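You operate a simulated robot arm through the tools that you are given. There is no shell and no other tool. Be economical: measure what you need, move in short steps, check, and stop when the job is done.

The job below is to be done with a simulated robot arm. You get a single attempt, and the scene is never put back.

JOB
Put the jug from the low shelf of the cooling rack in the inside of the basin. Take the green tag from the top shelf of the cooling rack and put it on the door card. Put the yellow tag marked "hold" from the top of the black cart on top of the yellow pad and the yellow tag that says "shut" on top of the blue pad. Fetch the yellow can from the middle shelf of the black cart and set it on the bottom shelf of the black cart. Take the large green ring and leave it on the blue sight glass. Take the black ring from the top shelf of the trolley and leave it on the bottom shelf of the trolley. Any order will do. Set down upright: jug, green tag, yellow tag, yellow can.
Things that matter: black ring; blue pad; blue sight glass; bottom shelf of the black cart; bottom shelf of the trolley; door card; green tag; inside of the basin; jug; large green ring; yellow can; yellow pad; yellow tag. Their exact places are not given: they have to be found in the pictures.

The check looks at the end state, three seconds after you hand in, the way a careful person would. Anything else that was tipped, shoved, dropped, spilled or broken makes it a failure.

ROBOT AND FRAMES
A 7-joint arm with a fingered hand on a trunk, on a base that drives. Base frame: it is fixed to the floor where the robot stands at the start and does not move with it; the origin is under the middle of the robot, x ahead of it, y to its left, z up; the surface under the hand at the start is at about z = 960. Lengths are in mm, angles in rad, forces in N, time in s.
With the tool pointing down near the work surface it reaches from about 100 to 600 mm from the robot's upright axis, wherever it stands. Its first joint turns from -2.897 to 2.897 rad. Places, roughly: black ring (7x10x3 cm) [2500, -14300, 600]; blue pad (6x7x5 cm) [2000, -12000, 1000]; blue sight glass (9x9x2 cm) [2800, -14200, 600]; bottom shelf of the black cart [2300, -12100, 200]; bottom shelf of the trolley [2600, -14100, 300]; door card [-1500, -3750, 750]; green tag [250, 250, 1500]; inside of the basin (25x28 cm) [700, 3440, 880]; jug [500, 250, 500]; large green ring (6x6x2 cm) [3000, -13700, 700]; yellow can [2000, -12000, 500]; yellow pad (6x7x5 cm) [2200, -11900, 1000]; yellow tag [2250, -11750, 1000]. Payload 4 kg.
Tool frame: the origin (TCP) lies between the finger pads and is the grasp point; the fingertips stand 26 mm ahead of it; z points along the fingers, y is the line along which they close. Largest opening 132 mm; the body of the gripper starts 73 mm behind the TCP. The gripper is a hand of 4 fingers: y runs from the thumb to the fingers, the wrist lies at [0, 0, -239] in the tool frame.
Orientation is that of the tool frame in the base frame, as a unit quaternion [w, x, y, z]. With the fingers straight down and closing along the base's y, the tool's x points along the base's -x, its y along +y and its z along -z.

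CONTROLS
- The arm moves only by the tool send_rows. Its argument "commands" is a list of rows, each a list of 2 entries, a list of its own where there are three numbers: the shift along the tool's x, y, z in mm, then the turn, a rotation vector about the tool's x, y, z in rad. In form: [[[x, y, z], [rx, ry, rz]], ...]. A call has 1 to 8 rows; each row shifts and turns the commanded pose from where the row before left it, along the tool's axes as they then stand. Rows are played at 5 a second. More than 50 mm and 0.15 rad between two rows, and nothing of the call is played. Where a pose cannot be reached the arm comes as near as it can. A force on the tool above 40 N (or 10 N above the force at the start of the call, whichever is more), or a blocked arm, ends the call early, and 0.2 s more pass. In this call time passes only in rows, and 0.2 s behind the last. The reply holds the time, the measured pose of the TCP, the force on the tool along the base axes, the opening and the grip force, in the units named above and with some noise, with the torque about the TCP (base axes, N m) and any sound that the robot's microphone picked up, and new pictures: "pictures" is both (left out), scene, wrist or none.
- Cameras (640 x 400 px; columns grow to the right, rows downward): "scene" is now at [22.9, 170, 1342.2]; the picture's right is [0.22, -0.98, 0.00], its down [-0.35, -0.08, -0.93] and it looks along [0.91, 0.21, -0.36] (base axes); focal length 214 px, centre (320, 200). "wrist" rides on the gripper at [68, 2, -97] in the tool frame; the picture's right is [-0.03, 1.00, 0.00], its down [-0.82, -0.02, -0.58] and it looks along [-0.58, -0.01, 0.82] (tool axes); focal length 270 px, centre (320, 200).
- raise_lower(by): slides the trunk up (or, below 0, down) by that many mm; the arm and the scene camera ride with it, the base frame stays. It gives what a move gives, with no picture.
- roll_base(legs): drives the robot by 1 to 6 legs, each [ahead, turn to the left] in mm and rad, along the robot's own axes; the way and the turn of a leg run together, so that a leg with both is an arc; at most 1500 mm and 3.142 rad a leg. The arm and the cameras ride along, it lands a little off, and it stops where it bumps. It gives what a move gives, and a new picture of the scene camera.
- set_fingers(finger1, finger2, finger3, thumb_bend): sets how far each is bent, from 0 (flat) to 1 (curled in); at 0.3 the hand is open as for a grip, at 0.7 the pads meet at the TCP. One left out holds its place. A second passes; each finger stops where it meets its share of the squeeze, and holds until it gets a number again. It is the only way to open and close the hand. It gives what a move gives, with no picture; readings hold the bend of each and the force on the fingers (four entries, about 0 where the hand has none), thumb and palm.
- head_to(pan, tilt): turns the head with the scene camera to pan (to the left, within 2.705 rad either way) and tilt (down, from -0.506 to 1.204), counted from straight ahead of the robot. It gives what a move gives, and a new picture of the scene camera.
- point_at(camera, pixels): for up to 12 pixels [column, row] of the newest picture of that camera ("zoom" is the newest enlarged one), the place [x, y, z] in the base frame of the surface seen there, good to about 2 mm, but the place of the scene camera against the robot may be out by one fixed shift of up to 12 mm in any direction. It takes no simulated time.
- enlarge(camera, box): a new picture of the part [left, top, right, bottom] of that camera's present view, enlarged. It takes no simulated time.
- close_job(): hands the job in; it is judged then, once.

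Keep the steps short. Do not move on a guess: measure, check each grasp and each placing, and mend mistakes. In all there are 138 turns and 260 pictures (those below and enlarged ones count). Leave the gripper open and the arm clear of the work at the hand-in unless told otherwise, and finish with a single line.

The tools are called by a JSON object that holds its "name" and its "arguments". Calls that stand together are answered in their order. send_rows: Moves the arm, as the interface text tells. Its arguments: {"type":"object","properties":{"commands":{"type":"array","items":{"type":"array"}},"pictures":{"type":"string","enum":["both","scene","wrist","none"]}},"required":["commands"]} The other tools are called the same way: raise_lower (by) slides the trunk up or down; set_fingers (finger1, finger2, finger3, thumb_bend) moves the fingers one by one; roll_base (legs) drives the base; head_to (pan, tilt) turns the head that bears the scene camera; point_at (camera, pixels) gives the place of the surface under pixels of a picture; enlarge (camera, box) takes an enlarged picture of a part of a camera's view; close_job () hands the job in.

At the start:

```text
time_s: 0.0
position: [377.2, 170.7, 1000.0]
tool_rot: [0.0, 0.0, 1.0, 0.0]
contact_force: [0.2, 0.0, 0.5]
moment: [-0.01, -0.01, -0.02]
width: 131.9
finger_force: 0.1
shape: jaw
bend: [0.3, 0.3, 0.3, 0.3]
finger forces: [0.0, 0.0, 0.0, 0.0, 0.1, 0.0]
trunk travel left (down, up): [-275.0, 315.0]
robot x, y, heading: [-0.3, 0.2, -0.001]
head pan, tilt: [0.223, 0.372]
```

scene: 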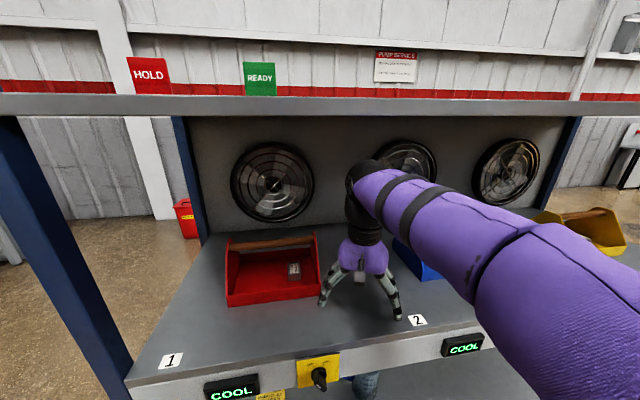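
wrist: 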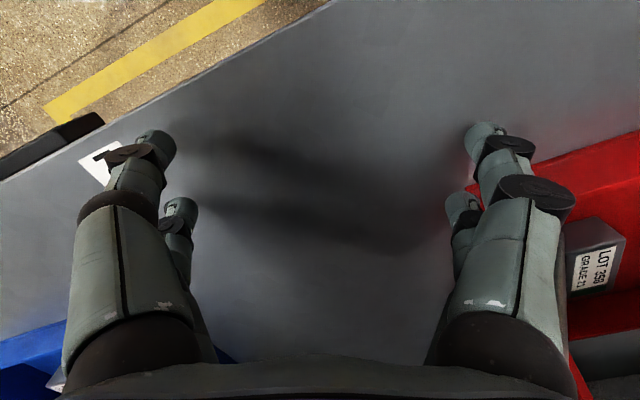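

The green "READY" tag stands on the top shelf near (260,79). I'll measure it along with the shelf edges.

{"name": "point_at", "arguments": {"camera": "scene", "pixels": [[244, 63], [276, 63], [246, 95], [276, 95], [260, 79], [260, 103], [260, 115], [150, 75], [150, 90], [30, 250], [545, 345], [368, 385]]}}

{"name": "enlarge", "arguments": {"camera": "scene", "box": [120, 40, 320, 165]}}

{"name": "head_to", "arguments": {"pan": 0.1, "tilt": 1.0}}

```text
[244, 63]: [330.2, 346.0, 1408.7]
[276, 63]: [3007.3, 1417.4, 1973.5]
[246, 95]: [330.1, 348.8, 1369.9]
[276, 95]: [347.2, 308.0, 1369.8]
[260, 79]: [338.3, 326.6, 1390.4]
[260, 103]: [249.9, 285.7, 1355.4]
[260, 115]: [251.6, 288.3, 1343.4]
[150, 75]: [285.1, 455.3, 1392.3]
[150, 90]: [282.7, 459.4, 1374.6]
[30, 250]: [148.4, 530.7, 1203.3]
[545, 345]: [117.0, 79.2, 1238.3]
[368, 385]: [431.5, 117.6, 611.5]
```

```text
3.20 times, centred on (220, 102) of scene
```

zoom: 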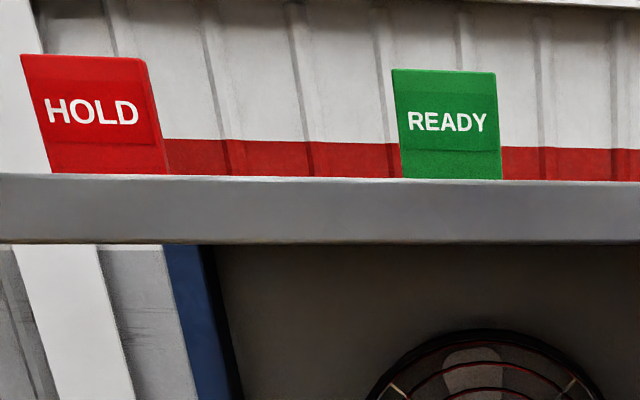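

```text
time_s: 1.0
position: [377.3, 171.2, 1000.2]
tool_rot: [0.0, 0.0, 1.0, -0.001]
contact_force: [0.0, 0.4, 0.2]
moment: [-0.02, -0.02, 0.01]
width: 132.0
finger_force: 0.1
shape: jaw
bend: [0.3, 0.3, 0.3, 0.3]
finger forces: [0.1, 0.1, 0.0, 0.0, 0.0, 0.1]
trunk travel left (down, up): [-275.0, 315.0]
robot x, y, heading: [0.7, -0.6, 0.001]
head pan, tilt: [0.099, 1.0]
```

scene: 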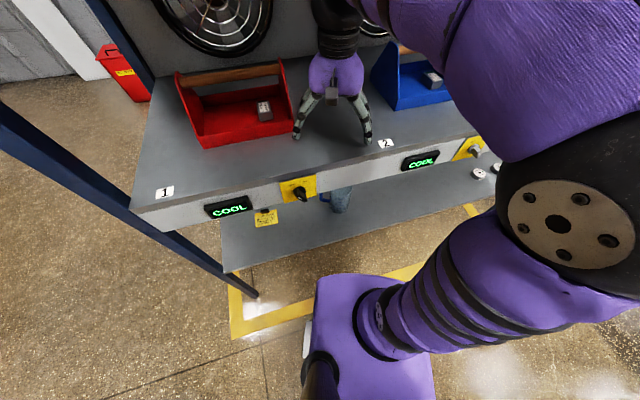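

The jug is on the low shelf, under the middle one. Before backing off to see it, I'll check the space behind and to the sides.

{"name": "head_to", "arguments": {"pan": 2.6, "tilt": 0.5}}

{"name": "head_to", "arguments": {"pan": -2.4, "tilt": 0.4}}

{"name": "head_to", "arguments": {"pan": 1.4, "tilt": 0.3}}

```text
time_s: 3.3
position: [376.9, 171.1, 1001.0]
tool_rot: [0.0, 0.0, 1.0, 0.0]
contact_force: [0.6, -0.3, 0.1]
moment: [0.04, 0.03, 0.01]
width: 131.7
finger_force: 0.1
shape: jaw
bend: [0.3, 0.3, 0.3, 0.3]
finger forces: [0.1, 0.0, 0.0, 0.1, 0.0, 0.0]
trunk travel left (down, up): [-275.0, 315.0]
robot x, y, heading: [1.1, 0.5, -0.0]
head pan, tilt: [2.601, 0.499]
```

scene: 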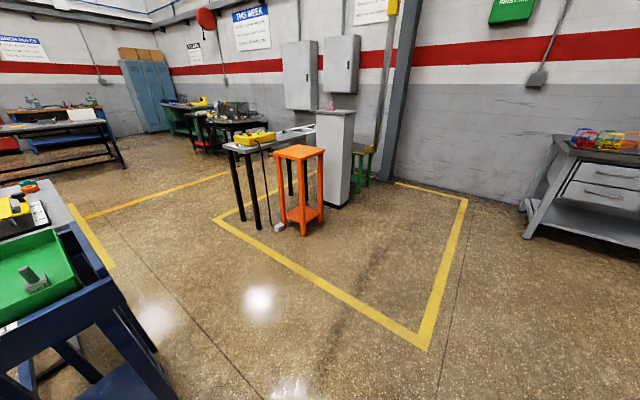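

```text
time_s: 7.2
position: [377.4, 170.4, 1000.4]
tool_rot: [0.0, 0.0, 1.0, 0.0]
contact_force: [0.4, -0.1, 0.2]
moment: [-0.01, 0.01, 0.03]
width: 132.0
finger_force: 0.0
shape: jaw
bend: [0.3, 0.3, 0.3, 0.3]
finger forces: [0.0, 0.1, 0.0, 0.0, 0.0, 0.1]
trunk travel left (down, up): [-275.0, 315.0]
robot x, y, heading: [-2.7, -0.9, -0.002]
head pan, tilt: [-2.4, 0.4]
```

scene: 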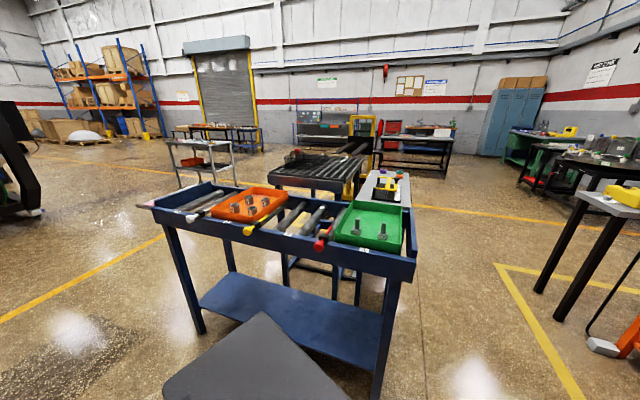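

```text
time_s: 10.3
position: [376.4, 168.6, 999.9]
tool_rot: [0.0, 0.0, 1.0, 0.0]
contact_force: [-0.4, 0.6, 0.0]
moment: [-0.01, 0.01, -0.03]
width: 132.2
finger_force: 0.1
shape: jaw
bend: [0.3, 0.3, 0.3, 0.3]
finger forces: [0.1, 0.0, 0.0, 0.0, 0.0, 0.0]
trunk travel left (down, up): [-275.0, 315.0]
robot x, y, heading: [-1.3, 2.2, 0.002]
head pan, tilt: [1.4, 0.3]
```

scene: 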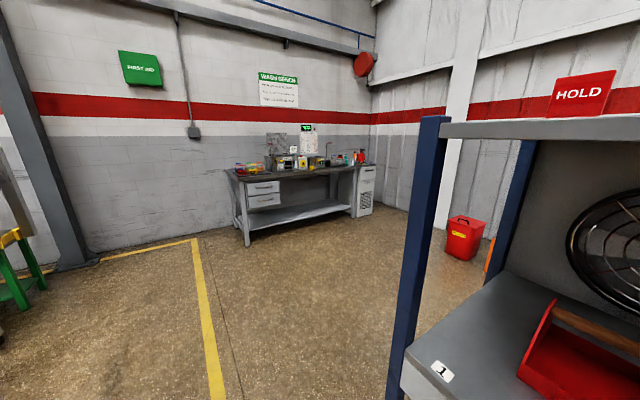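

The wash bench with the basin is to the left. A blue table stands close behind-right, so I'll measure how near it is.

{"name": "head_to", "arguments": {"pan": -2.7, "tilt": 0.6}}

```text
time_s: 13.7
position: [377.2, 169.5, 1000.1]
tool_rot: [-0.001, -0.001, 1.0, 0.0]
contact_force: [-0.5, -0.2, 0.4]
moment: [0.01, 0.02, 0.01]
width: 131.8
finger_force: 0.1
shape: jaw
bend: [0.3, 0.3, 0.3, 0.3]
finger forces: [0.1, 0.0, 0.0, 0.0, 0.1, 0.0]
trunk travel left (down, up): [-275.0, 315.0]
robot x, y, heading: [0.5, -2.7, -0.0]
head pan, tilt: [-2.7, 0.6]
```

scene: 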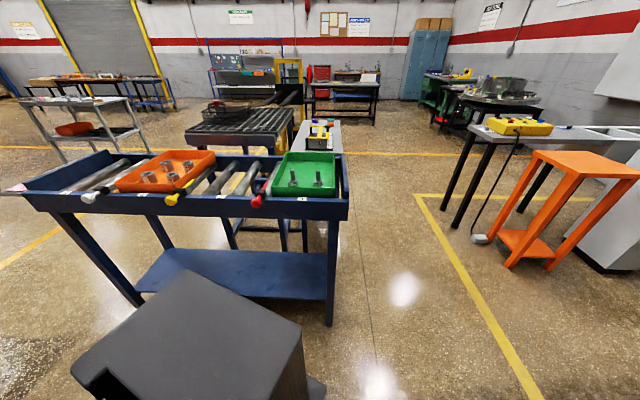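

{"name": "point_at", "arguments": {"camera": "scene", "pixels": [[60, 205], [336, 210], [328, 322], [250, 210], [511, 265], [445, 200], [435, 390], [545, 155], [300, 370], [405, 290]]}}

{"name": "head_to", "arguments": {"pan": 1.2, "tilt": 0.9}}

```text
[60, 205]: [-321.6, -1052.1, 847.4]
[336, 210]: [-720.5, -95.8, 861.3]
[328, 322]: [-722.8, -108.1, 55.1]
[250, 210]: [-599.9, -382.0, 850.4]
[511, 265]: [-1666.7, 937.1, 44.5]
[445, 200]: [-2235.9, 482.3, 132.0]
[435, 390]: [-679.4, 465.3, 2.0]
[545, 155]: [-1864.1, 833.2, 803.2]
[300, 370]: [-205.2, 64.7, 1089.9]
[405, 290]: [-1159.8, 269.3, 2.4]
```

```text
time_s: 16.9
position: [377.0, 170.7, 1000.4]
tool_rot: [0.0, -0.001, 1.0, -0.001]
contact_force: [0.0, 0.4, 0.4]
moment: [-0.01, -0.01, 0.01]
width: 132.0
finger_force: 0.1
shape: jaw
bend: [0.3, 0.3, 0.3, 0.3]
finger forces: [0.0, 0.0, 0.0, 0.0, 0.0, 0.1]
trunk travel left (down, up): [-275.0, 315.0]
robot x, y, heading: [2.6, 4.3, 0.001]
head pan, tilt: [1.201, 0.901]
```

scene: 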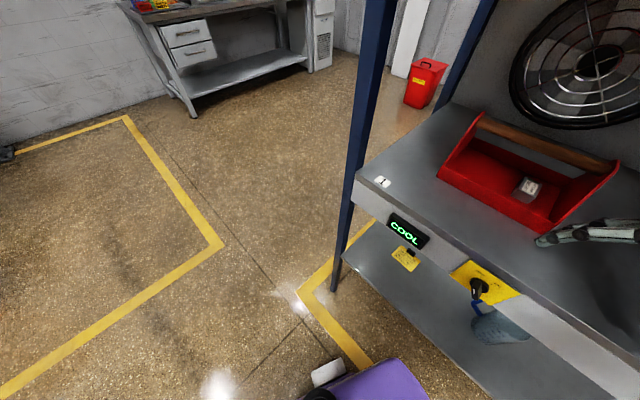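

The blue table's corner is about 720 mm behind. Backing 280 mm straight is safe, and after that I'll lower the trunk to look at the low shelf.

{"name": "roll_base", "arguments": {"legs": [[-280, 0]]}}

{"name": "raise_lower", "arguments": {"by": -270}}

{"name": "head_to", "arguments": {"pan": 0.35, "tilt": 0.75}}

```text
time_s: 18.8
position: [109.0, 171.0, 999.3]
tool_rot: [0.0, -0.002, 1.0, 0.0]
contact_force: [-0.3, -0.5, -0.6]
moment: [0.0, 0.01, 0.0]
width: 131.9
finger_force: 0.1
shape: jaw
bend: [0.3, 0.3, 0.3, 0.3]
finger forces: [0.0, 0.0, 0.1, 0.0, 0.0, 0.1]
trunk travel left (down, up): [-275.0, 315.0]
robot x, y, heading: [-267.6, -6.0, 0.005]
head pan, tilt: [1.201, 0.901]
```

scene: 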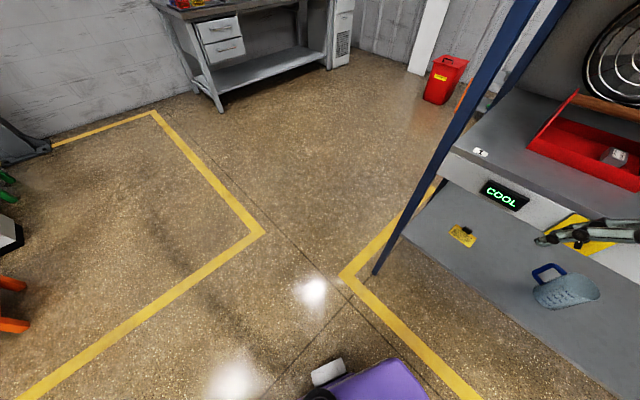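

```text
time_s: 21.5
position: [107.1, 171.0, 729.4]
tool_rot: [0.0, -0.002, 1.0, 0.0]
contact_force: [0.3, -0.1, -0.5]
moment: [0.0, -0.02, -0.01]
width: 131.8
finger_force: 0.0
shape: jaw
bend: [0.3, 0.3, 0.3, 0.3]
finger forces: [0.0, 0.0, 0.0, 0.0, 0.1, 0.0]
trunk travel left (down, up): [-5.0, 585.0]
robot x, y, heading: [-268.7, -1.9, -0.0]
head pan, tilt: [1.201, 0.901]
```

```text
time_s: 22.7
position: [107.0, 170.7, 730.2]
tool_rot: [-0.001, -0.002, 1.0, 0.0]
contact_force: [0.5, 1.2, -0.8]
moment: [-0.01, -0.04, -0.03]
width: 132.1
finger_force: 0.1
shape: jaw
bend: [0.3, 0.3, 0.3, 0.3]
finger forces: [0.0, 0.0, 0.0, 0.0, 0.0, 0.0]
trunk travel left (down, up): [-5.0, 585.0]
robot x, y, heading: [-269.7, -0.5, 0.005]
head pan, tilt: [0.351, 0.75]
```

scene: 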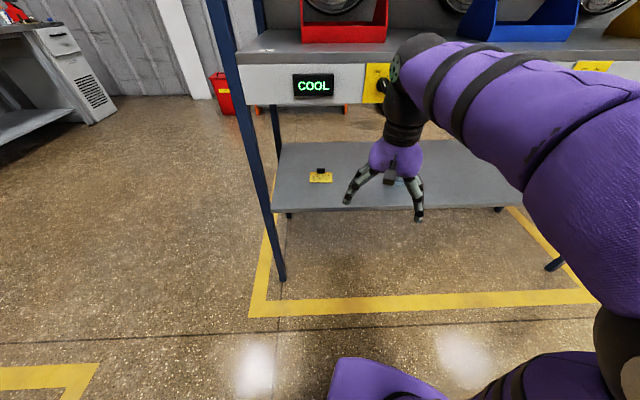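

The hand hides the jug. I'll shift the hand 200 mm to the right (tool -y).

{"name": "send_rows", "arguments": {"commands": [[[0, -50, 0], [0, 0, 0]], [[0, -50, 0], [0, 0, 0]], [[0, -50, 0], [0, 0, 0]], [[0, -50, 0], [0, 0, 0]], [[0, -50, 0], [0, 0, 0]]], "pictures": "both"}}

```text
time_s: 23.9
position: [108.2, -75.6, 729.7]
tool_rot: [0.001, -0.002, 1.0, -0.001]
contact_force: [-0.6, 0.8, 1.2]
moment: [-0.02, 0.01, -0.01]
width: 131.8
finger_force: 0.0
shape: jaw
bend: [0.3, 0.3, 0.3, 0.3]
finger forces: [0.1, 0.0, 0.0, 0.0, 0.0, 0.0]
trunk travel left (down, up): [-5.0, 585.0]
robot x, y, heading: [-268.3, -0.9, -0.002]
head pan, tilt: [0.351, 0.75]
```

scene: 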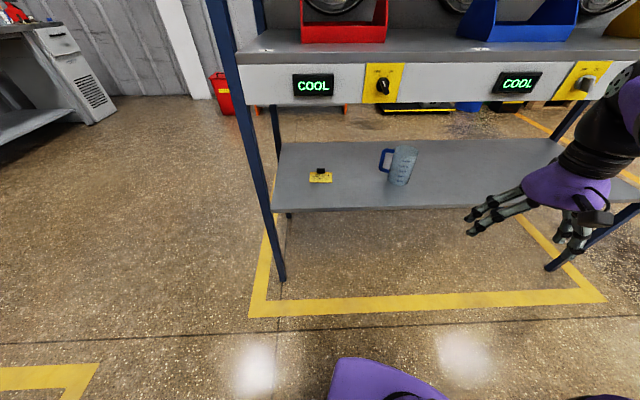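
wrist: 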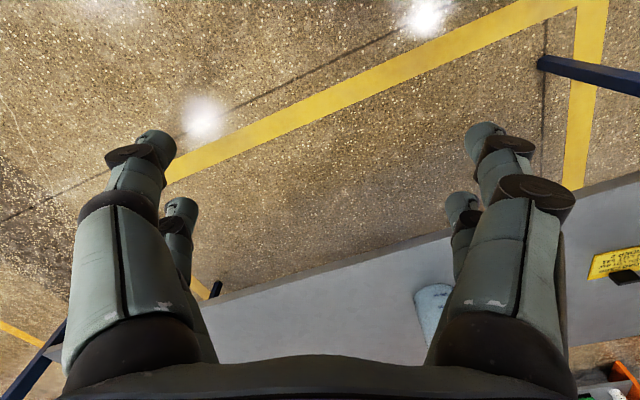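

Now the jug is clear at (402,165), with its blue handle to the left. I'll zoom in and measure.

{"name": "enlarge", "arguments": {"camera": "scene", "box": [360, 125, 456, 205]}}

{"name": "point_at", "arguments": {"camera": "scene", "pixels": [[405, 148], [394, 148], [416, 150], [400, 165], [400, 182], [383, 160], [388, 152], [400, 200], [300, 200], [400, 95], [400, 40], [320, 178]]}}

```text
5.00 times, centred on (408, 165) of scene
```

zoom: 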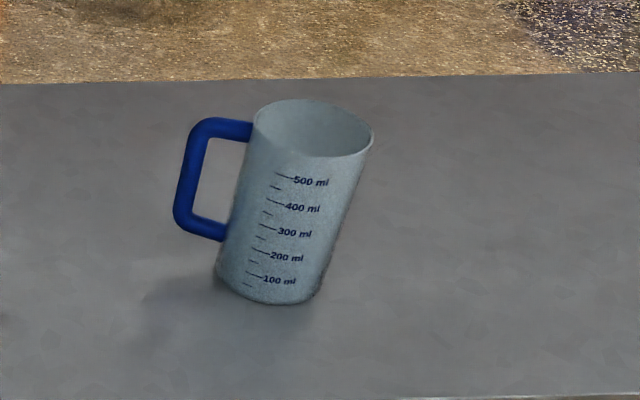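

```text
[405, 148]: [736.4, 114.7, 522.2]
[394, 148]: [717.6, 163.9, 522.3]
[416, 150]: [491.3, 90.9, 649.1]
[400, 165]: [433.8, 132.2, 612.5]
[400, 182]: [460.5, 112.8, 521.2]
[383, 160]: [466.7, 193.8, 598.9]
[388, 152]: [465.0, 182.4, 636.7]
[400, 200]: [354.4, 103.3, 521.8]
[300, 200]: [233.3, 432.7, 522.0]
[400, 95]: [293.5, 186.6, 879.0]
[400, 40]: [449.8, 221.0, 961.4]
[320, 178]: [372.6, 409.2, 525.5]
```

I'll measure the jug in detail from the zoom. After that I'll look at the basin, because its depth decides the grasp.

{"name": "point_at", "arguments": {"camera": "zoom", "pixels": [[256, 135], [368, 145], [315, 160], [295, 165], [218, 262], [270, 298], [320, 290], [270, 230], [205, 125], [185, 170], [180, 215], [215, 235]]}}

{"name": "head_to", "arguments": {"pan": 1.25, "tilt": 0.15}}

{"name": "enlarge", "arguments": {"camera": "scene", "box": [240, 120, 400, 220]}}

```text
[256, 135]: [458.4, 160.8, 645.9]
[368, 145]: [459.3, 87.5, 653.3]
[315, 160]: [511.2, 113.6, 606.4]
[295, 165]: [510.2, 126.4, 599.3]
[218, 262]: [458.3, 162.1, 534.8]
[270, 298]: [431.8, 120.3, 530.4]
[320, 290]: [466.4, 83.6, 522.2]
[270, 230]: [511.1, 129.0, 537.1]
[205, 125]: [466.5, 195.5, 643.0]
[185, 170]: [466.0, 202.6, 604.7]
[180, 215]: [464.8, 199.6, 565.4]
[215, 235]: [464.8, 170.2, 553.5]
```

```text
time_s: 25.1
position: [107.7, -75.1, 729.2]
tool_rot: [-0.001, -0.001, 1.0, 0.0]
contact_force: [0.1, -0.5, 0.0]
moment: [-0.02, -0.03, 0.0]
width: 131.8
finger_force: 0.0
shape: jaw
bend: [0.3, 0.3, 0.3, 0.3]
finger forces: [0.0, 0.1, 0.1, 0.0, 0.0, 0.0]
trunk travel left (down, up): [-5.0, 585.0]
robot x, y, heading: [-267.5, 0.1, 0.006]
head pan, tilt: [1.25, 0.15]
```

scene: 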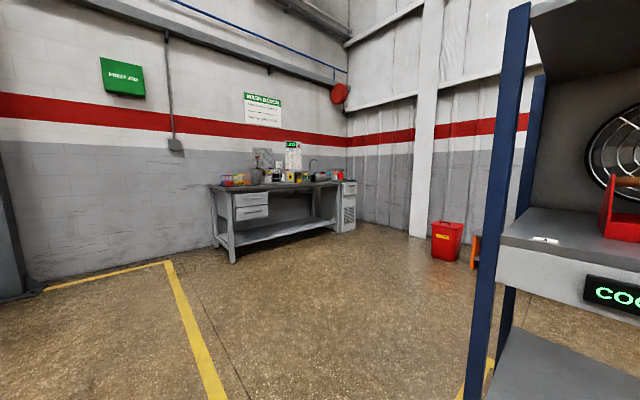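

```text
4.00 times, centred on (320, 170) of scene
```

zoom: 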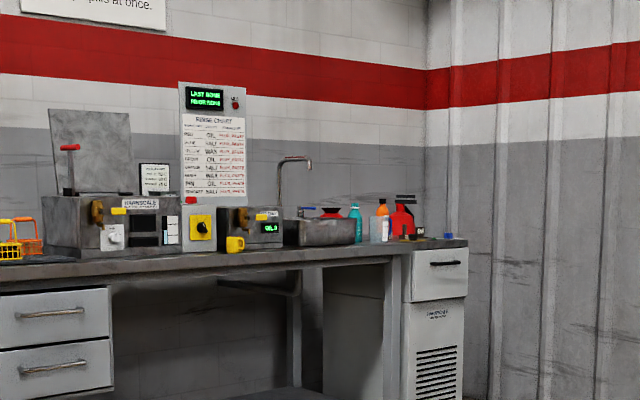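

{"name": "point_at", "arguments": {"camera": "zoom", "pixels": [[286, 222], [352, 222], [286, 242], [352, 242], [320, 228], [320, 216], [270, 262], [270, 285], [300, 160], [330, 210], [240, 245], [380, 240]]}}

{"name": "raise_lower", "arguments": {"by": 400}}

{"name": "enlarge", "arguments": {"camera": "scene", "box": [260, 160, 388, 260]}}

```text
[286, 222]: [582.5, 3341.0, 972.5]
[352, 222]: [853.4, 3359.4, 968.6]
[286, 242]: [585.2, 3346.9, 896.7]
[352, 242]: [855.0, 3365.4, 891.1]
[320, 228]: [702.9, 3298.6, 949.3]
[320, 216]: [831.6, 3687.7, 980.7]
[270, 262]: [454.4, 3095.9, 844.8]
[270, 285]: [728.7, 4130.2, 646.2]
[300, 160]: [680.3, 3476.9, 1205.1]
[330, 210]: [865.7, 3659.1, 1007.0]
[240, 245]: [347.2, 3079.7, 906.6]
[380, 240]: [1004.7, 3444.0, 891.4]
```

```text
time_s: 28.9
position: [109.1, -74.9, 1128.6]
tool_rot: [0.0, -0.002, 1.0, 0.0]
contact_force: [0.2, -1.1, 0.0]
moment: [0.01, -0.01, -0.02]
width: 131.7
finger_force: 0.1
shape: jaw
bend: [0.3, 0.3, 0.3, 0.3]
finger forces: [0.0, 0.2, 0.1, 0.0, 0.0, 0.0]
trunk travel left (down, up): [-405.0, 185.0]
robot x, y, heading: [-269.0, -0.6, -0.0]
head pan, tilt: [1.25, 0.15]
```

```text
4.00 times, centred on (324, 210) of scene
```

zoom: 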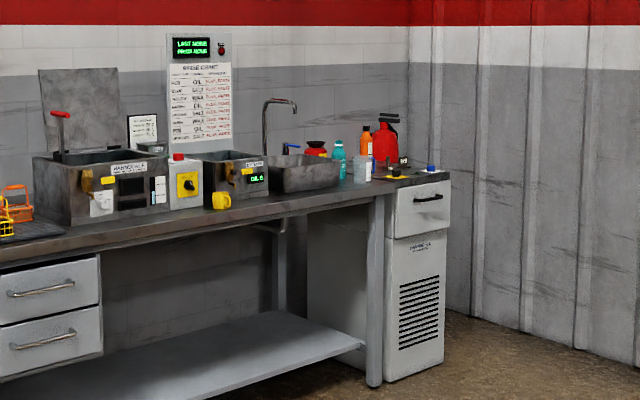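

The basin sits on the counter: rim z≈973, floor about 880. I'll grip the jug high, pitched about 30° down and yawed about 55° so the handle stays clear of the fingers, approaching from the right. First I retract the arm, then drive to about (-100,-300).

{"name": "send_rows", "arguments": {"commands": [[[50, 0, 0], [0, 0, 0]], [[50, 0, 0], [0, 0, 0]], [[50, 0, 0], [0, 0, 0]]], "pictures": "none"}}

{"name": "head_to", "arguments": {"pan": -0.5, "tilt": 0.8}}

```text
time_s: 29.7
position: [-38.9, -75.4, 1131.4]
tool_rot: [0.0, -0.002, 1.0, 0.001]
contact_force: [0.1, 0.6, 0.1]
moment: [0.0, 0.03, 0.01]
width: 131.8
finger_force: 0.0
shape: jaw
bend: [0.3, 0.3, 0.3, 0.3]
finger forces: [0.0, 0.0, 0.0, 0.1, 0.0, 0.0]
trunk travel left (down, up): [-405.0, 185.0]
robot x, y, heading: [-269.6, 1.2, 0.003]
head pan, tilt: [1.25, 0.15]
```

```text
time_s: 31.5
position: [-38.6, -75.2, 1131.8]
tool_rot: [0.0, -0.002, 1.0, 0.001]
contact_force: [1.1, -1.2, 0.0]
moment: [-0.03, -0.01, 0.01]
width: 131.9
finger_force: 0.0
shape: jaw
bend: [0.3, 0.3, 0.3, 0.3]
finger forces: [0.1, 0.0, 0.0, 0.0, 0.0, 0.1]
trunk travel left (down, up): [-405.0, 185.0]
robot x, y, heading: [-265.1, -2.6, 0.005]
head pan, tilt: [-0.499, 0.799]
```

scene: 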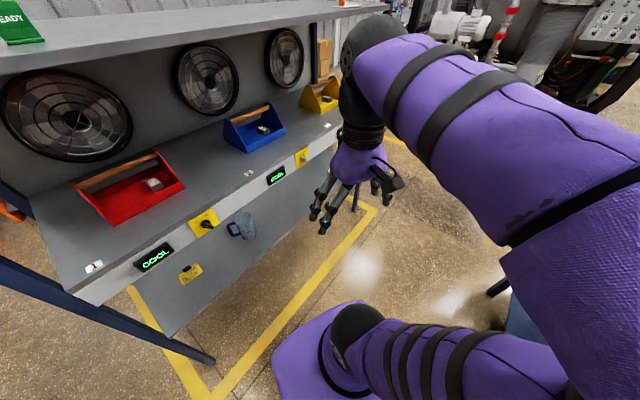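

I'll measure the rack's front edges and right end in this view.

{"name": "point_at", "arguments": {"camera": "scene", "pixels": [[245, 205], [300, 172], [170, 330], [280, 245], [200, 24], [390, 110], [360, 190], [290, 360], [330, 310], [105, 300], [60, 30], [400, 130]]}}

{"name": "roll_base", "arguments": {"legs": [[0, -1.06], [344, 0], [0, 1.46]]}}

```text
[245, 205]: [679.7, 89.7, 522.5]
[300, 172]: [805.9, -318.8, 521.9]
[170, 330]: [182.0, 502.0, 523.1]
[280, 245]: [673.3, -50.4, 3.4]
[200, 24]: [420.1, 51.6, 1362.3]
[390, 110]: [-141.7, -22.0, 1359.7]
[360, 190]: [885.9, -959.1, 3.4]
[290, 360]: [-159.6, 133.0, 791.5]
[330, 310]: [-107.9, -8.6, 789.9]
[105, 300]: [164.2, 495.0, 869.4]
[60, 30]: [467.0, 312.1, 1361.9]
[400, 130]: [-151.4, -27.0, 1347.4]
```

```text
time_s: 40.7
position: [141.7, -278.9, 1130.8]
tool_rot: [0.001, -0.207, 0.978, 0.0]
contact_force: [-0.5, -0.7, -0.1]
moment: [0.03, 0.03, -0.01]
width: 131.9
finger_force: 0.1
shape: jaw
bend: [0.3, 0.3, 0.3, 0.3]
finger forces: [0.1, 0.0, 0.0, 0.0, 0.0, 0.0]
trunk travel left (down, up): [-405.0, 185.0]
robot x, y, heading: [-97.4, -303.4, 0.416]
head pan, tilt: [-0.499, 0.799]
```

scene: 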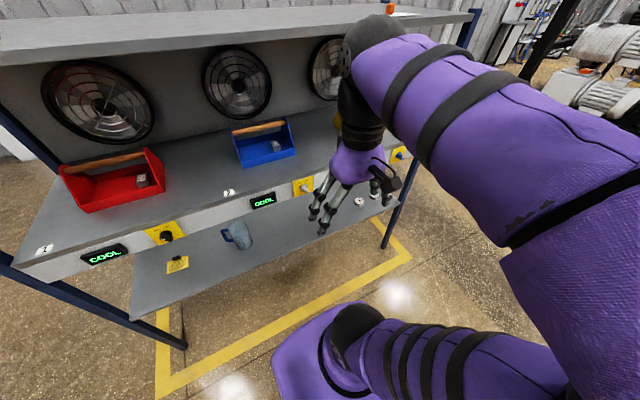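

The rack is yawed about 23°, and I'm facing it squarely. I'll lower the trunk, then yaw the hand to 60° and pitch it up to 40° below level in front of the opening.

{"name": "raise_lower", "arguments": {"by": -340}}

{"name": "send_rows", "arguments": {"commands": [[[-40, 0, 0], [0, 0, -0.126]], [[-40, 0, 0], [0, 0, -0.126]], [[-40, 0, 0], [0, 0, -0.126]], [[-40, 0, 0], [0, 0, -0.126]], [[-40, 0, 0], [0, 0, -0.126]]], "pictures": "none"}}

{"name": "send_rows", "arguments": {"commands": [[[0, 0, 0], [0, -0.1455, 0]], [[0, 0, 0], [0, -0.1455, 0]], [[0, 0, 0], [0, -0.1455, 0]], [[0, 0, 0], [0, -0.1455, 0]], [[0, 0, 0], [0, -0.1455, 0]], [[0, 0, 0], [0, -0.1455, 0]]], "pictures": "both"}}

```text
time_s: 44.0
position: [158.7, -269.5, 774.3]
tool_rot: [-0.046, -0.208, 0.977, -0.011]
contact_force: [0.0, 0.5, 0.3]
moment: [0.0, -0.03, 0.03]
width: 131.8
finger_force: 0.1
shape: jaw
bend: [0.3, 0.3, 0.3, 0.3]
finger forces: [0.1, 0.1, 0.1, 0.1, 0.0, 0.1]
trunk travel left (down, up): [-65.0, 525.0]
robot x, y, heading: [-100.3, -302.2, 0.414]
head pan, tilt: [-0.499, 0.799]
```

```text
time_s: 45.2
position: [293.9, -158.4, 791.5]
tool_rot: [0.001, -0.5, 0.866, 0.0]
contact_force: [-0.2, -0.4, 0.3]
moment: [0.02, -0.04, -0.02]
width: 131.9
finger_force: 0.0
shape: jaw
bend: [0.3, 0.3, 0.3, 0.3]
finger forces: [0.1, 0.1, 0.0, 0.0, 0.0, 0.1]
trunk travel left (down, up): [-65.0, 525.0]
robot x, y, heading: [-98.6, -306.0, 0.418]
head pan, tilt: [-0.499, 0.799]
```

```text
time_s: 46.6
position: [295.9, -156.2, 791.9]
tool_rot: [0.368, -0.452, 0.785, 0.211]
contact_force: [-0.2, 0.5, 0.2]
moment: [0.0, 0.0, 0.03]
width: 132.0
finger_force: 0.1
shape: jaw
bend: [0.3, 0.3, 0.3, 0.3]
finger forces: [0.1, 0.0, 0.0, 0.1, 0.0, 0.0]
trunk travel left (down, up): [-65.0, 525.0]
robot x, y, heading: [-94.9, -306.2, 0.417]
head pan, tilt: [-0.499, 0.799]
```

scene: 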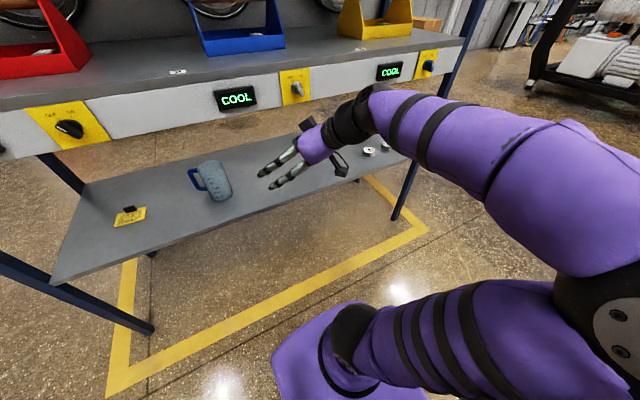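
wrist: 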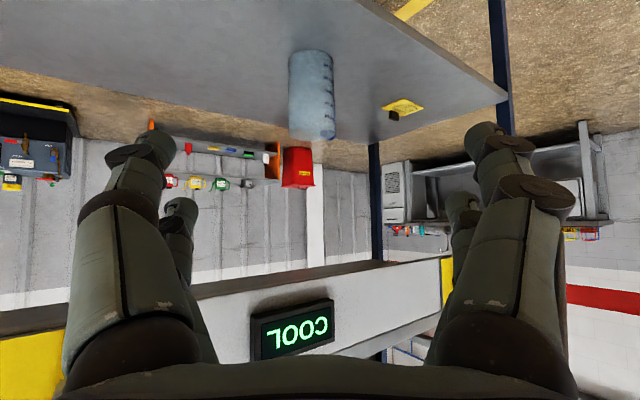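

The wrist camera sees the jug at (312,95), upside down. I'll measure it with that more exact camera.

{"name": "point_at", "arguments": {"camera": "wrist", "pixels": [[292, 60], [312, 60], [331, 60], [293, 95], [313, 95], [333, 95], [296, 125], [314, 125], [333, 125], [312, 132], [314, 50], [314, 138]]}}

{"name": "enlarge", "arguments": {"camera": "wrist", "box": [240, 40, 400, 140]}}

{"name": "enlarge", "arguments": {"camera": "scene", "box": [170, 140, 298, 220]}}

{"name": "point_at", "arguments": {"camera": "zoom", "pixels": [[160, 270], [190, 110], [95, 160], [130, 230], [120, 180]]}}

```text
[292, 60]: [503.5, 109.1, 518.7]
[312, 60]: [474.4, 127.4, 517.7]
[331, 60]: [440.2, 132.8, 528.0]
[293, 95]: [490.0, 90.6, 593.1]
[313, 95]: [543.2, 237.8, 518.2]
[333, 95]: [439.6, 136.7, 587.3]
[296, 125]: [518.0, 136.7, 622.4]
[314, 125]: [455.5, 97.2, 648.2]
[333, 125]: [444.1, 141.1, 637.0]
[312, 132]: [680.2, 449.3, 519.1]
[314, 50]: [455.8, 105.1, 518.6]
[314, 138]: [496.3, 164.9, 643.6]
```

```text
4.00 times, centred on (320, 90) of wrist
```

zoom: 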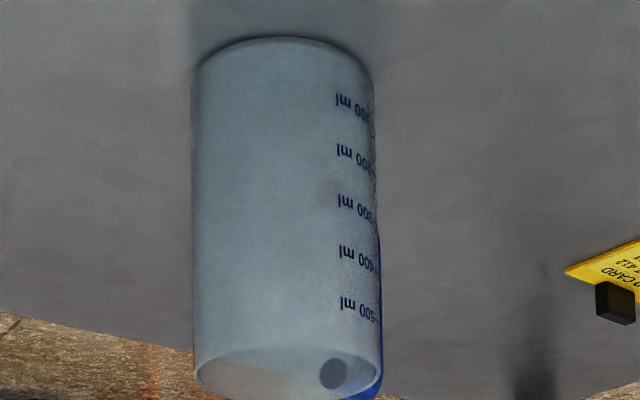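

```text
5.00 times, centred on (234, 180) of scene
```

zoom: 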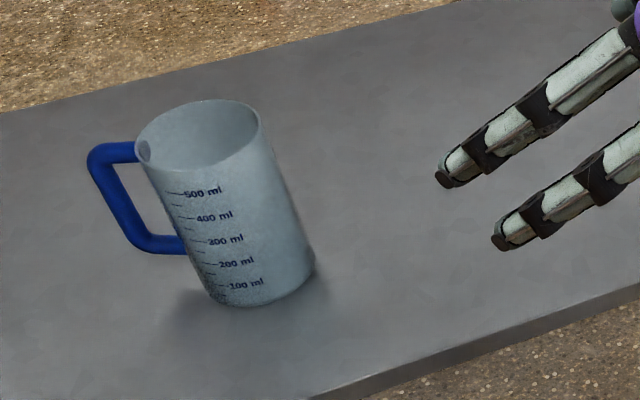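

```text
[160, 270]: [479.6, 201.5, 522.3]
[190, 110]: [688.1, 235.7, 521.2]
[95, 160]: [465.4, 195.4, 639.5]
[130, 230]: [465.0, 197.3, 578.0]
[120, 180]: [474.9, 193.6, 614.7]
```

The jug axis is at about (472,124), bottom z 518, top z 650. I'll move to a pre-grasp 200 mm short of it at z 626.

{"name": "send_rows", "arguments": {"commands": [[[8.6, -2.5, 41.3], [0, 0, 0]], [[8.6, -2.5, 41.3], [0, 0, 0]], [[8.6, -2.5, 41.3], [0, 0, 0]], [[8.6, -2.5, 41.3], [0, 0, 0]], [[8.6, -2.5, 41.3], [0, 0, 0]], [[-25.7, 0, 30.6], [0, 0, 0]], [[-25.7, 0, 30.6], [0, 0, 0]]], "pictures": "both"}}

```text
time_s: 48.2
position: [411.8, 17.8, 623.5]
tool_rot: [0.367, -0.452, 0.785, 0.211]
contact_force: [-0.1, 0.3, 0.4]
moment: [-0.01, 0.01, -0.01]
width: 131.7
finger_force: 0.0
shape: jaw
bend: [0.3, 0.3, 0.3, 0.3]
finger forces: [0.0, 0.1, 0.0, 0.0, 0.0, 0.0]
trunk travel left (down, up): [-65.0, 525.0]
robot x, y, heading: [-100.7, -306.8, 0.419]
head pan, tilt: [-0.499, 0.799]
```

scene: 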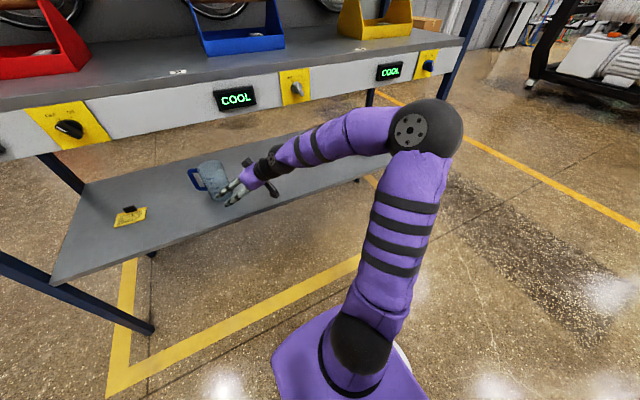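
wrist: 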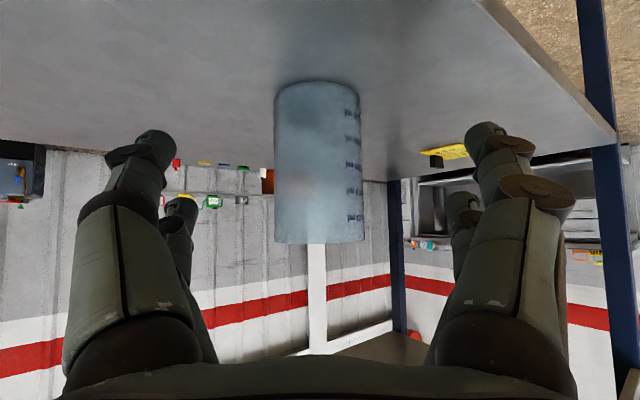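

The jug is centred between the fingers. I'll advance the remaining 122 mm horizontally.

{"name": "send_rows", "arguments": {"commands": [[[-20, 0.3, 23], [0, 0, 0]], [[-20, 0.3, 23], [0, 0, 0]], [[-20, 0.3, 23], [0, 0, 0]], [[-19, 0, 22], [0, 0, 0]]], "pictures": "both"}}

```text
time_s: 49.2
position: [470.5, 124.9, 629.7]
tool_rot: [0.367, -0.452, 0.786, 0.21]
contact_force: [-0.1, 0.4, 1.1]
moment: [-0.05, 0.05, 0.01]
width: 131.7
finger_force: 0.0
shape: jaw
bend: [0.3, 0.3, 0.3, 0.3]
finger forces: [0.1, 0.1, 0.0, 0.0, 0.0, 0.1]
trunk travel left (down, up): [-65.0, 525.0]
robot x, y, heading: [-96.2, -303.8, 0.419]
head pan, tilt: [-0.499, 0.799]
```

scene: 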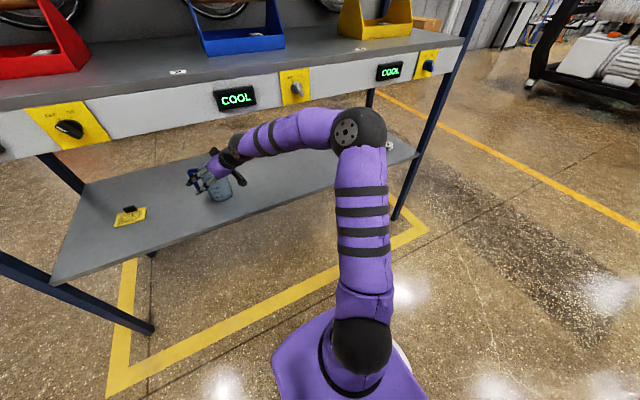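
wrist: 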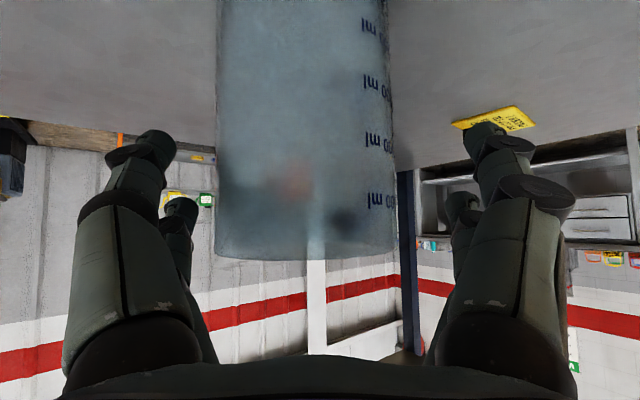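

The jug lies about 5 mm toward tool -y. I'll correct that and close gently.

{"name": "send_rows", "arguments": {"commands": [[[0, -5, 0], [0, 0, 0]]], "pictures": "none"}}

{"name": "set_fingers", "arguments": {"finger1": 0.6, "finger2": 0.6, "finger3": 0.6, "thumb_bend": 0.6}}

{"name": "enlarge", "arguments": {"camera": "scene", "box": [170, 140, 298, 220]}}

```text
time_s: 49.6
position: [474.6, 122.4, 628.7]
tool_rot: [0.367, -0.452, 0.785, 0.211]
contact_force: [-0.3, 0.8, -0.1]
moment: [0.03, -0.01, -0.01]
width: 131.9
finger_force: 0.0
shape: jaw
bend: [0.3, 0.3, 0.3, 0.3]
finger forces: [0.1, 0.1, 0.0, 0.0, 0.0, 0.1]
trunk travel left (down, up): [-65.0, 525.0]
robot x, y, heading: [-96.0, -303.2, 0.419]
head pan, tilt: [-0.499, 0.799]
```

```text
time_s: 50.6
position: [474.7, 121.4, 628.2]
tool_rot: [0.366, -0.453, 0.785, 0.212]
contact_force: [0.3, -0.3, 2.0]
moment: [-0.18, -0.06, -0.02]
width: 74.8
finger_force: 17.3
shape: fingers
bend: [0.46, 0.54, 0.55, 0.53]
finger forces: [6.9, 10.6, 7.4, 0.1, 10.7, 0.0]
trunk travel left (down, up): [-65.0, 525.0]
robot x, y, heading: [-94.7, -304.7, 0.419]
head pan, tilt: [-0.499, 0.799]
```

```text
5.00 times, centred on (234, 180) of scene
```

zoom: 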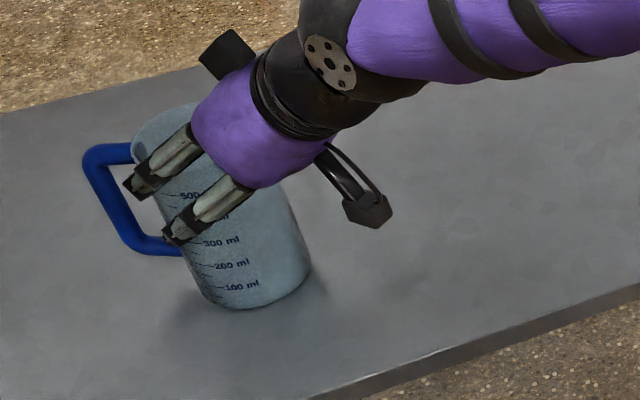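

The fingers are gripping the jug (17 N). I'll lift 40 mm and check.

{"name": "send_rows", "arguments": {"commands": [[[-11.5, 0, -9.6], [0, 0, 0]], [[-19, 0, -16], [0, 0, 0]]], "pictures": "both"}}

```text
time_s: 51.2
position: [474.7, 123.0, 668.0]
tool_rot: [0.367, -0.453, 0.785, 0.211]
contact_force: [0.4, -0.5, -1.5]
moment: [0.0, 0.03, 0.0]
width: 74.8
finger_force: 16.9
shape: fingers
bend: [0.46, 0.54, 0.55, 0.53]
finger forces: [6.6, 10.6, 7.0, 0.1, 9.9, 0.0]
trunk travel left (down, up): [-65.0, 525.0]
robot x, y, heading: [-99.5, -303.5, 0.414]
head pan, tilt: [-0.499, 0.799]
```

scene: 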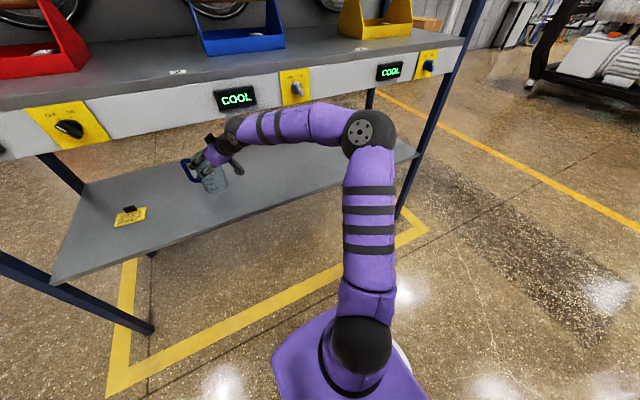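
wrist: 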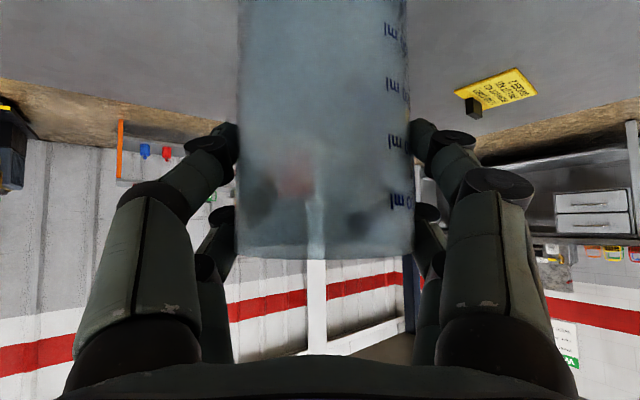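

Held cleanly: bottom is 110 mm below the TCP. I'll withdraw straight back out of the shelf.

{"name": "send_rows", "arguments": {"commands": [[[25.7, 0, -30.6], [0, 0, 0]], [[25.7, 0, -30.6], [0, 0, 0]], [[25.7, 0, -30.6], [0, 0, 0]], [[25.7, 0, -30.6], [0, 0, 0]], [[25.7, 0, -30.6], [0, 0, 0]], [[25.7, 0, -30.6], [0, 0, 0]], [[25.7, 0, -30.6], [0, 0, 0]], [[25.7, 0, -30.6], [0, 0, 0]]], "pictures": "none"}}

{"name": "send_rows", "arguments": {"commands": [[[25.7, 0, -30.6], [0, 0, 0]], [[25.7, 0, -30.6], [0, 0, 0]]], "pictures": "scene"}}

```text
time_s: 53.0
position: [310.8, -156.8, 666.1]
tool_rot: [0.366, -0.453, 0.785, 0.211]
contact_force: [0.3, -0.1, -1.5]
moment: [-0.05, 0.01, 0.0]
width: 74.4
finger_force: 16.8
shape: fingers
bend: [0.46, 0.54, 0.55, 0.53]
finger forces: [6.6, 10.5, 6.8, 0.0, 9.7, 0.0]
trunk travel left (down, up): [-65.0, 525.0]
robot x, y, heading: [-99.7, -304.8, 0.422]
head pan, tilt: [-0.499, 0.799]
```

```text
time_s: 53.6
position: [271.7, -222.9, 667.2]
tool_rot: [0.366, -0.453, 0.785, 0.211]
contact_force: [0.6, 0.2, -1.1]
moment: [-0.04, 0.03, -0.02]
width: 74.2
finger_force: 16.4
shape: fingers
bend: [0.46, 0.54, 0.55, 0.53]
finger forces: [6.5, 10.5, 6.7, 0.0, 9.7, 0.0]
trunk travel left (down, up): [-65.0, 525.0]
robot x, y, heading: [-96.6, -306.8, 0.418]
head pan, tilt: [-0.499, 0.799]
```

scene: 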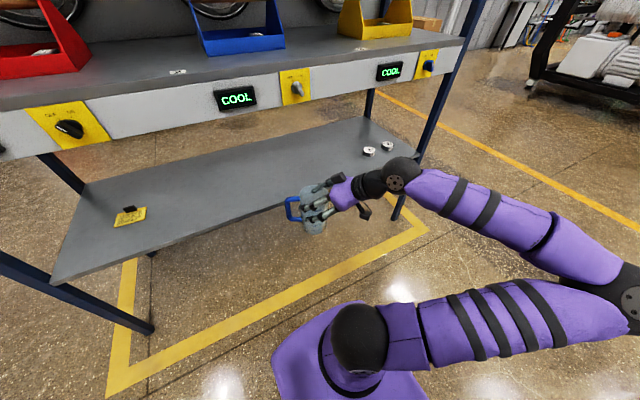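

The elbow sticks out to the right. I need to know how far before turning.

{"name": "point_at", "arguments": {"camera": "scene", "pixels": [[600, 330], [632, 300], [350, 350], [560, 230], [320, 215], [300, 370]]}}

{"name": "head_to", "arguments": {"pan": -1.2, "tilt": 0.8}}

```text
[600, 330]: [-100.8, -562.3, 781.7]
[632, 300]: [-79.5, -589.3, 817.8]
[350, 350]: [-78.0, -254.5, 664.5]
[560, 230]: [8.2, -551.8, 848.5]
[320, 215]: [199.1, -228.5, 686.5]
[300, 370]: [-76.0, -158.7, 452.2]
```

```text
time_s: 54.7
position: [270.9, -222.8, 668.5]
tool_rot: [0.366, -0.452, 0.785, 0.211]
contact_force: [0.1, 0.1, -1.1]
moment: [-0.03, -0.01, 0.0]
width: 74.1
finger_force: 16.0
shape: fingers
bend: [0.46, 0.54, 0.55, 0.53]
finger forces: [6.5, 10.5, 6.7, 0.1, 9.6, 0.1]
trunk travel left (down, up): [-65.0, 525.0]
robot x, y, heading: [-100.2, -301.1, 0.419]
head pan, tilt: [-1.201, 0.799]
```

scene: 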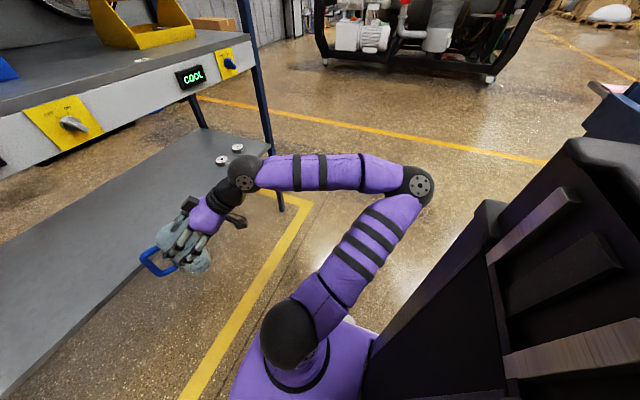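

The elbow stays within about 400 mm, so turning is safe. I'll drive along the rack past its left end and then face the wash bench.

{"name": "roll_base", "arguments": {"legs": [[0, 1.547], [900, 0], [0, -0.878]]}}

{"name": "head_to", "arguments": {"pan": 0.0, "tilt": 0.35}}

```text
time_s: 66.1
position: [-198.6, 808.0, 667.8]
tool_rot: [-0.277, 0.685, -0.593, -0.319]
contact_force: [0.0, 0.3, -0.6]
moment: [-0.01, 0.01, 0.0]
width: 73.7
finger_force: 16.0
shape: fingers
bend: [0.46, 0.54, 0.55, 0.54]
finger forces: [6.0, 10.4, 6.6, 0.0, 9.6, 0.1]
trunk travel left (down, up): [-65.0, 525.0]
robot x, y, heading: [-438.2, 515.6, 1.084]
head pan, tilt: [-1.201, 0.799]
```

scene: 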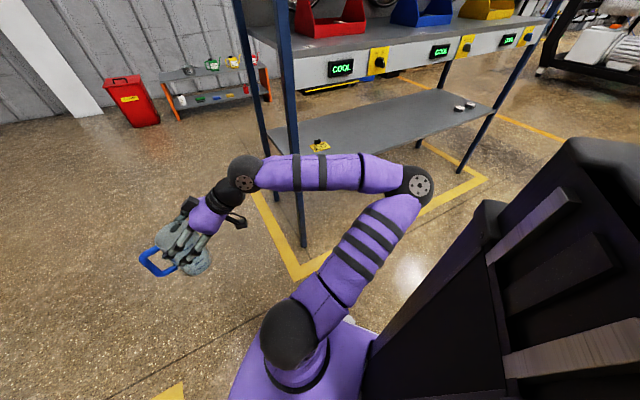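

```text
time_s: 67.5
position: [-197.8, 807.4, 667.2]
tool_rot: [-0.277, 0.685, -0.593, -0.319]
contact_force: [0.3, 0.1, -1.5]
moment: [0.02, -0.04, -0.03]
width: 73.4
finger_force: 16.2
shape: fingers
bend: [0.46, 0.54, 0.55, 0.54]
finger forces: [5.9, 10.3, 6.7, 0.0, 9.6, 0.1]
trunk travel left (down, up): [-65.0, 525.0]
robot x, y, heading: [-441.8, 511.9, 1.083]
head pan, tilt: [0.0, 0.351]
```

scene: 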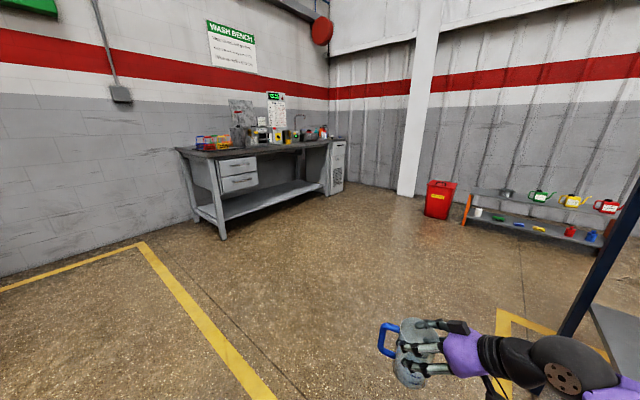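

The way is clear. I'll drive to about (718,2546), face the bench, then raise the trunk.

{"name": "roll_base", "arguments": {"legs": [[0, -0.03], [1170, 0], [1170, 0], [0, 0.518]]}}

{"name": "raise_lower", "arguments": {"by": 450}}

{"name": "head_to", "arguments": {"pan": 0.0, "tilt": 0.6}}

```text
time_s: 81.1
position: [788.0, 2958.3, 668.4]
tool_rot: [-0.191, 0.809, -0.409, -0.377]
contact_force: [1.3, -0.3, -1.3]
moment: [0.01, -0.01, 0.01]
width: 73.6
finger_force: 16.1
shape: fingers
bend: [0.46, 0.54, 0.55, 0.54]
finger forces: [5.7, 10.4, 6.7, 0.1, 9.6, 0.0]
trunk travel left (down, up): [-65.0, 525.0]
robot x, y, heading: [718.2, 2581.7, 1.576]
head pan, tilt: [0.0, 0.351]
```

scene: 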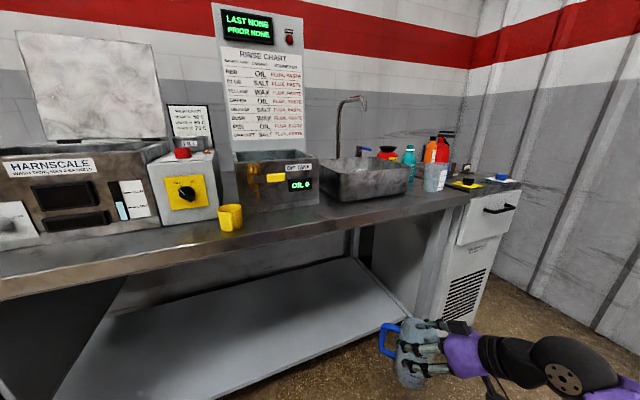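

```text
refused: 450 is not a number from -400 to 400
```

```text
time_s: 81.9
position: [788.2, 2959.1, 667.7]
tool_rot: [-0.191, 0.809, -0.409, -0.377]
contact_force: [-0.4, 0.2, -1.7]
moment: [0.02, 0.01, -0.02]
width: 73.6
finger_force: 16.2
shape: fingers
bend: [0.46, 0.54, 0.55, 0.54]
finger forces: [5.8, 10.4, 6.6, 0.0, 9.6, 0.0]
trunk travel left (down, up): [-65.0, 525.0]
robot x, y, heading: [715.3, 2584.1, 1.573]
head pan, tilt: [0.0, 0.6]
```

scene: 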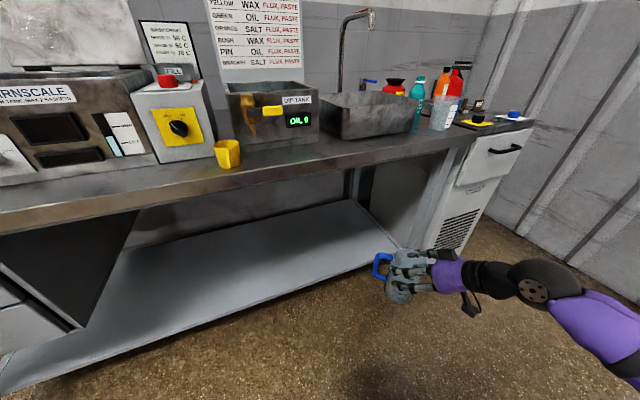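

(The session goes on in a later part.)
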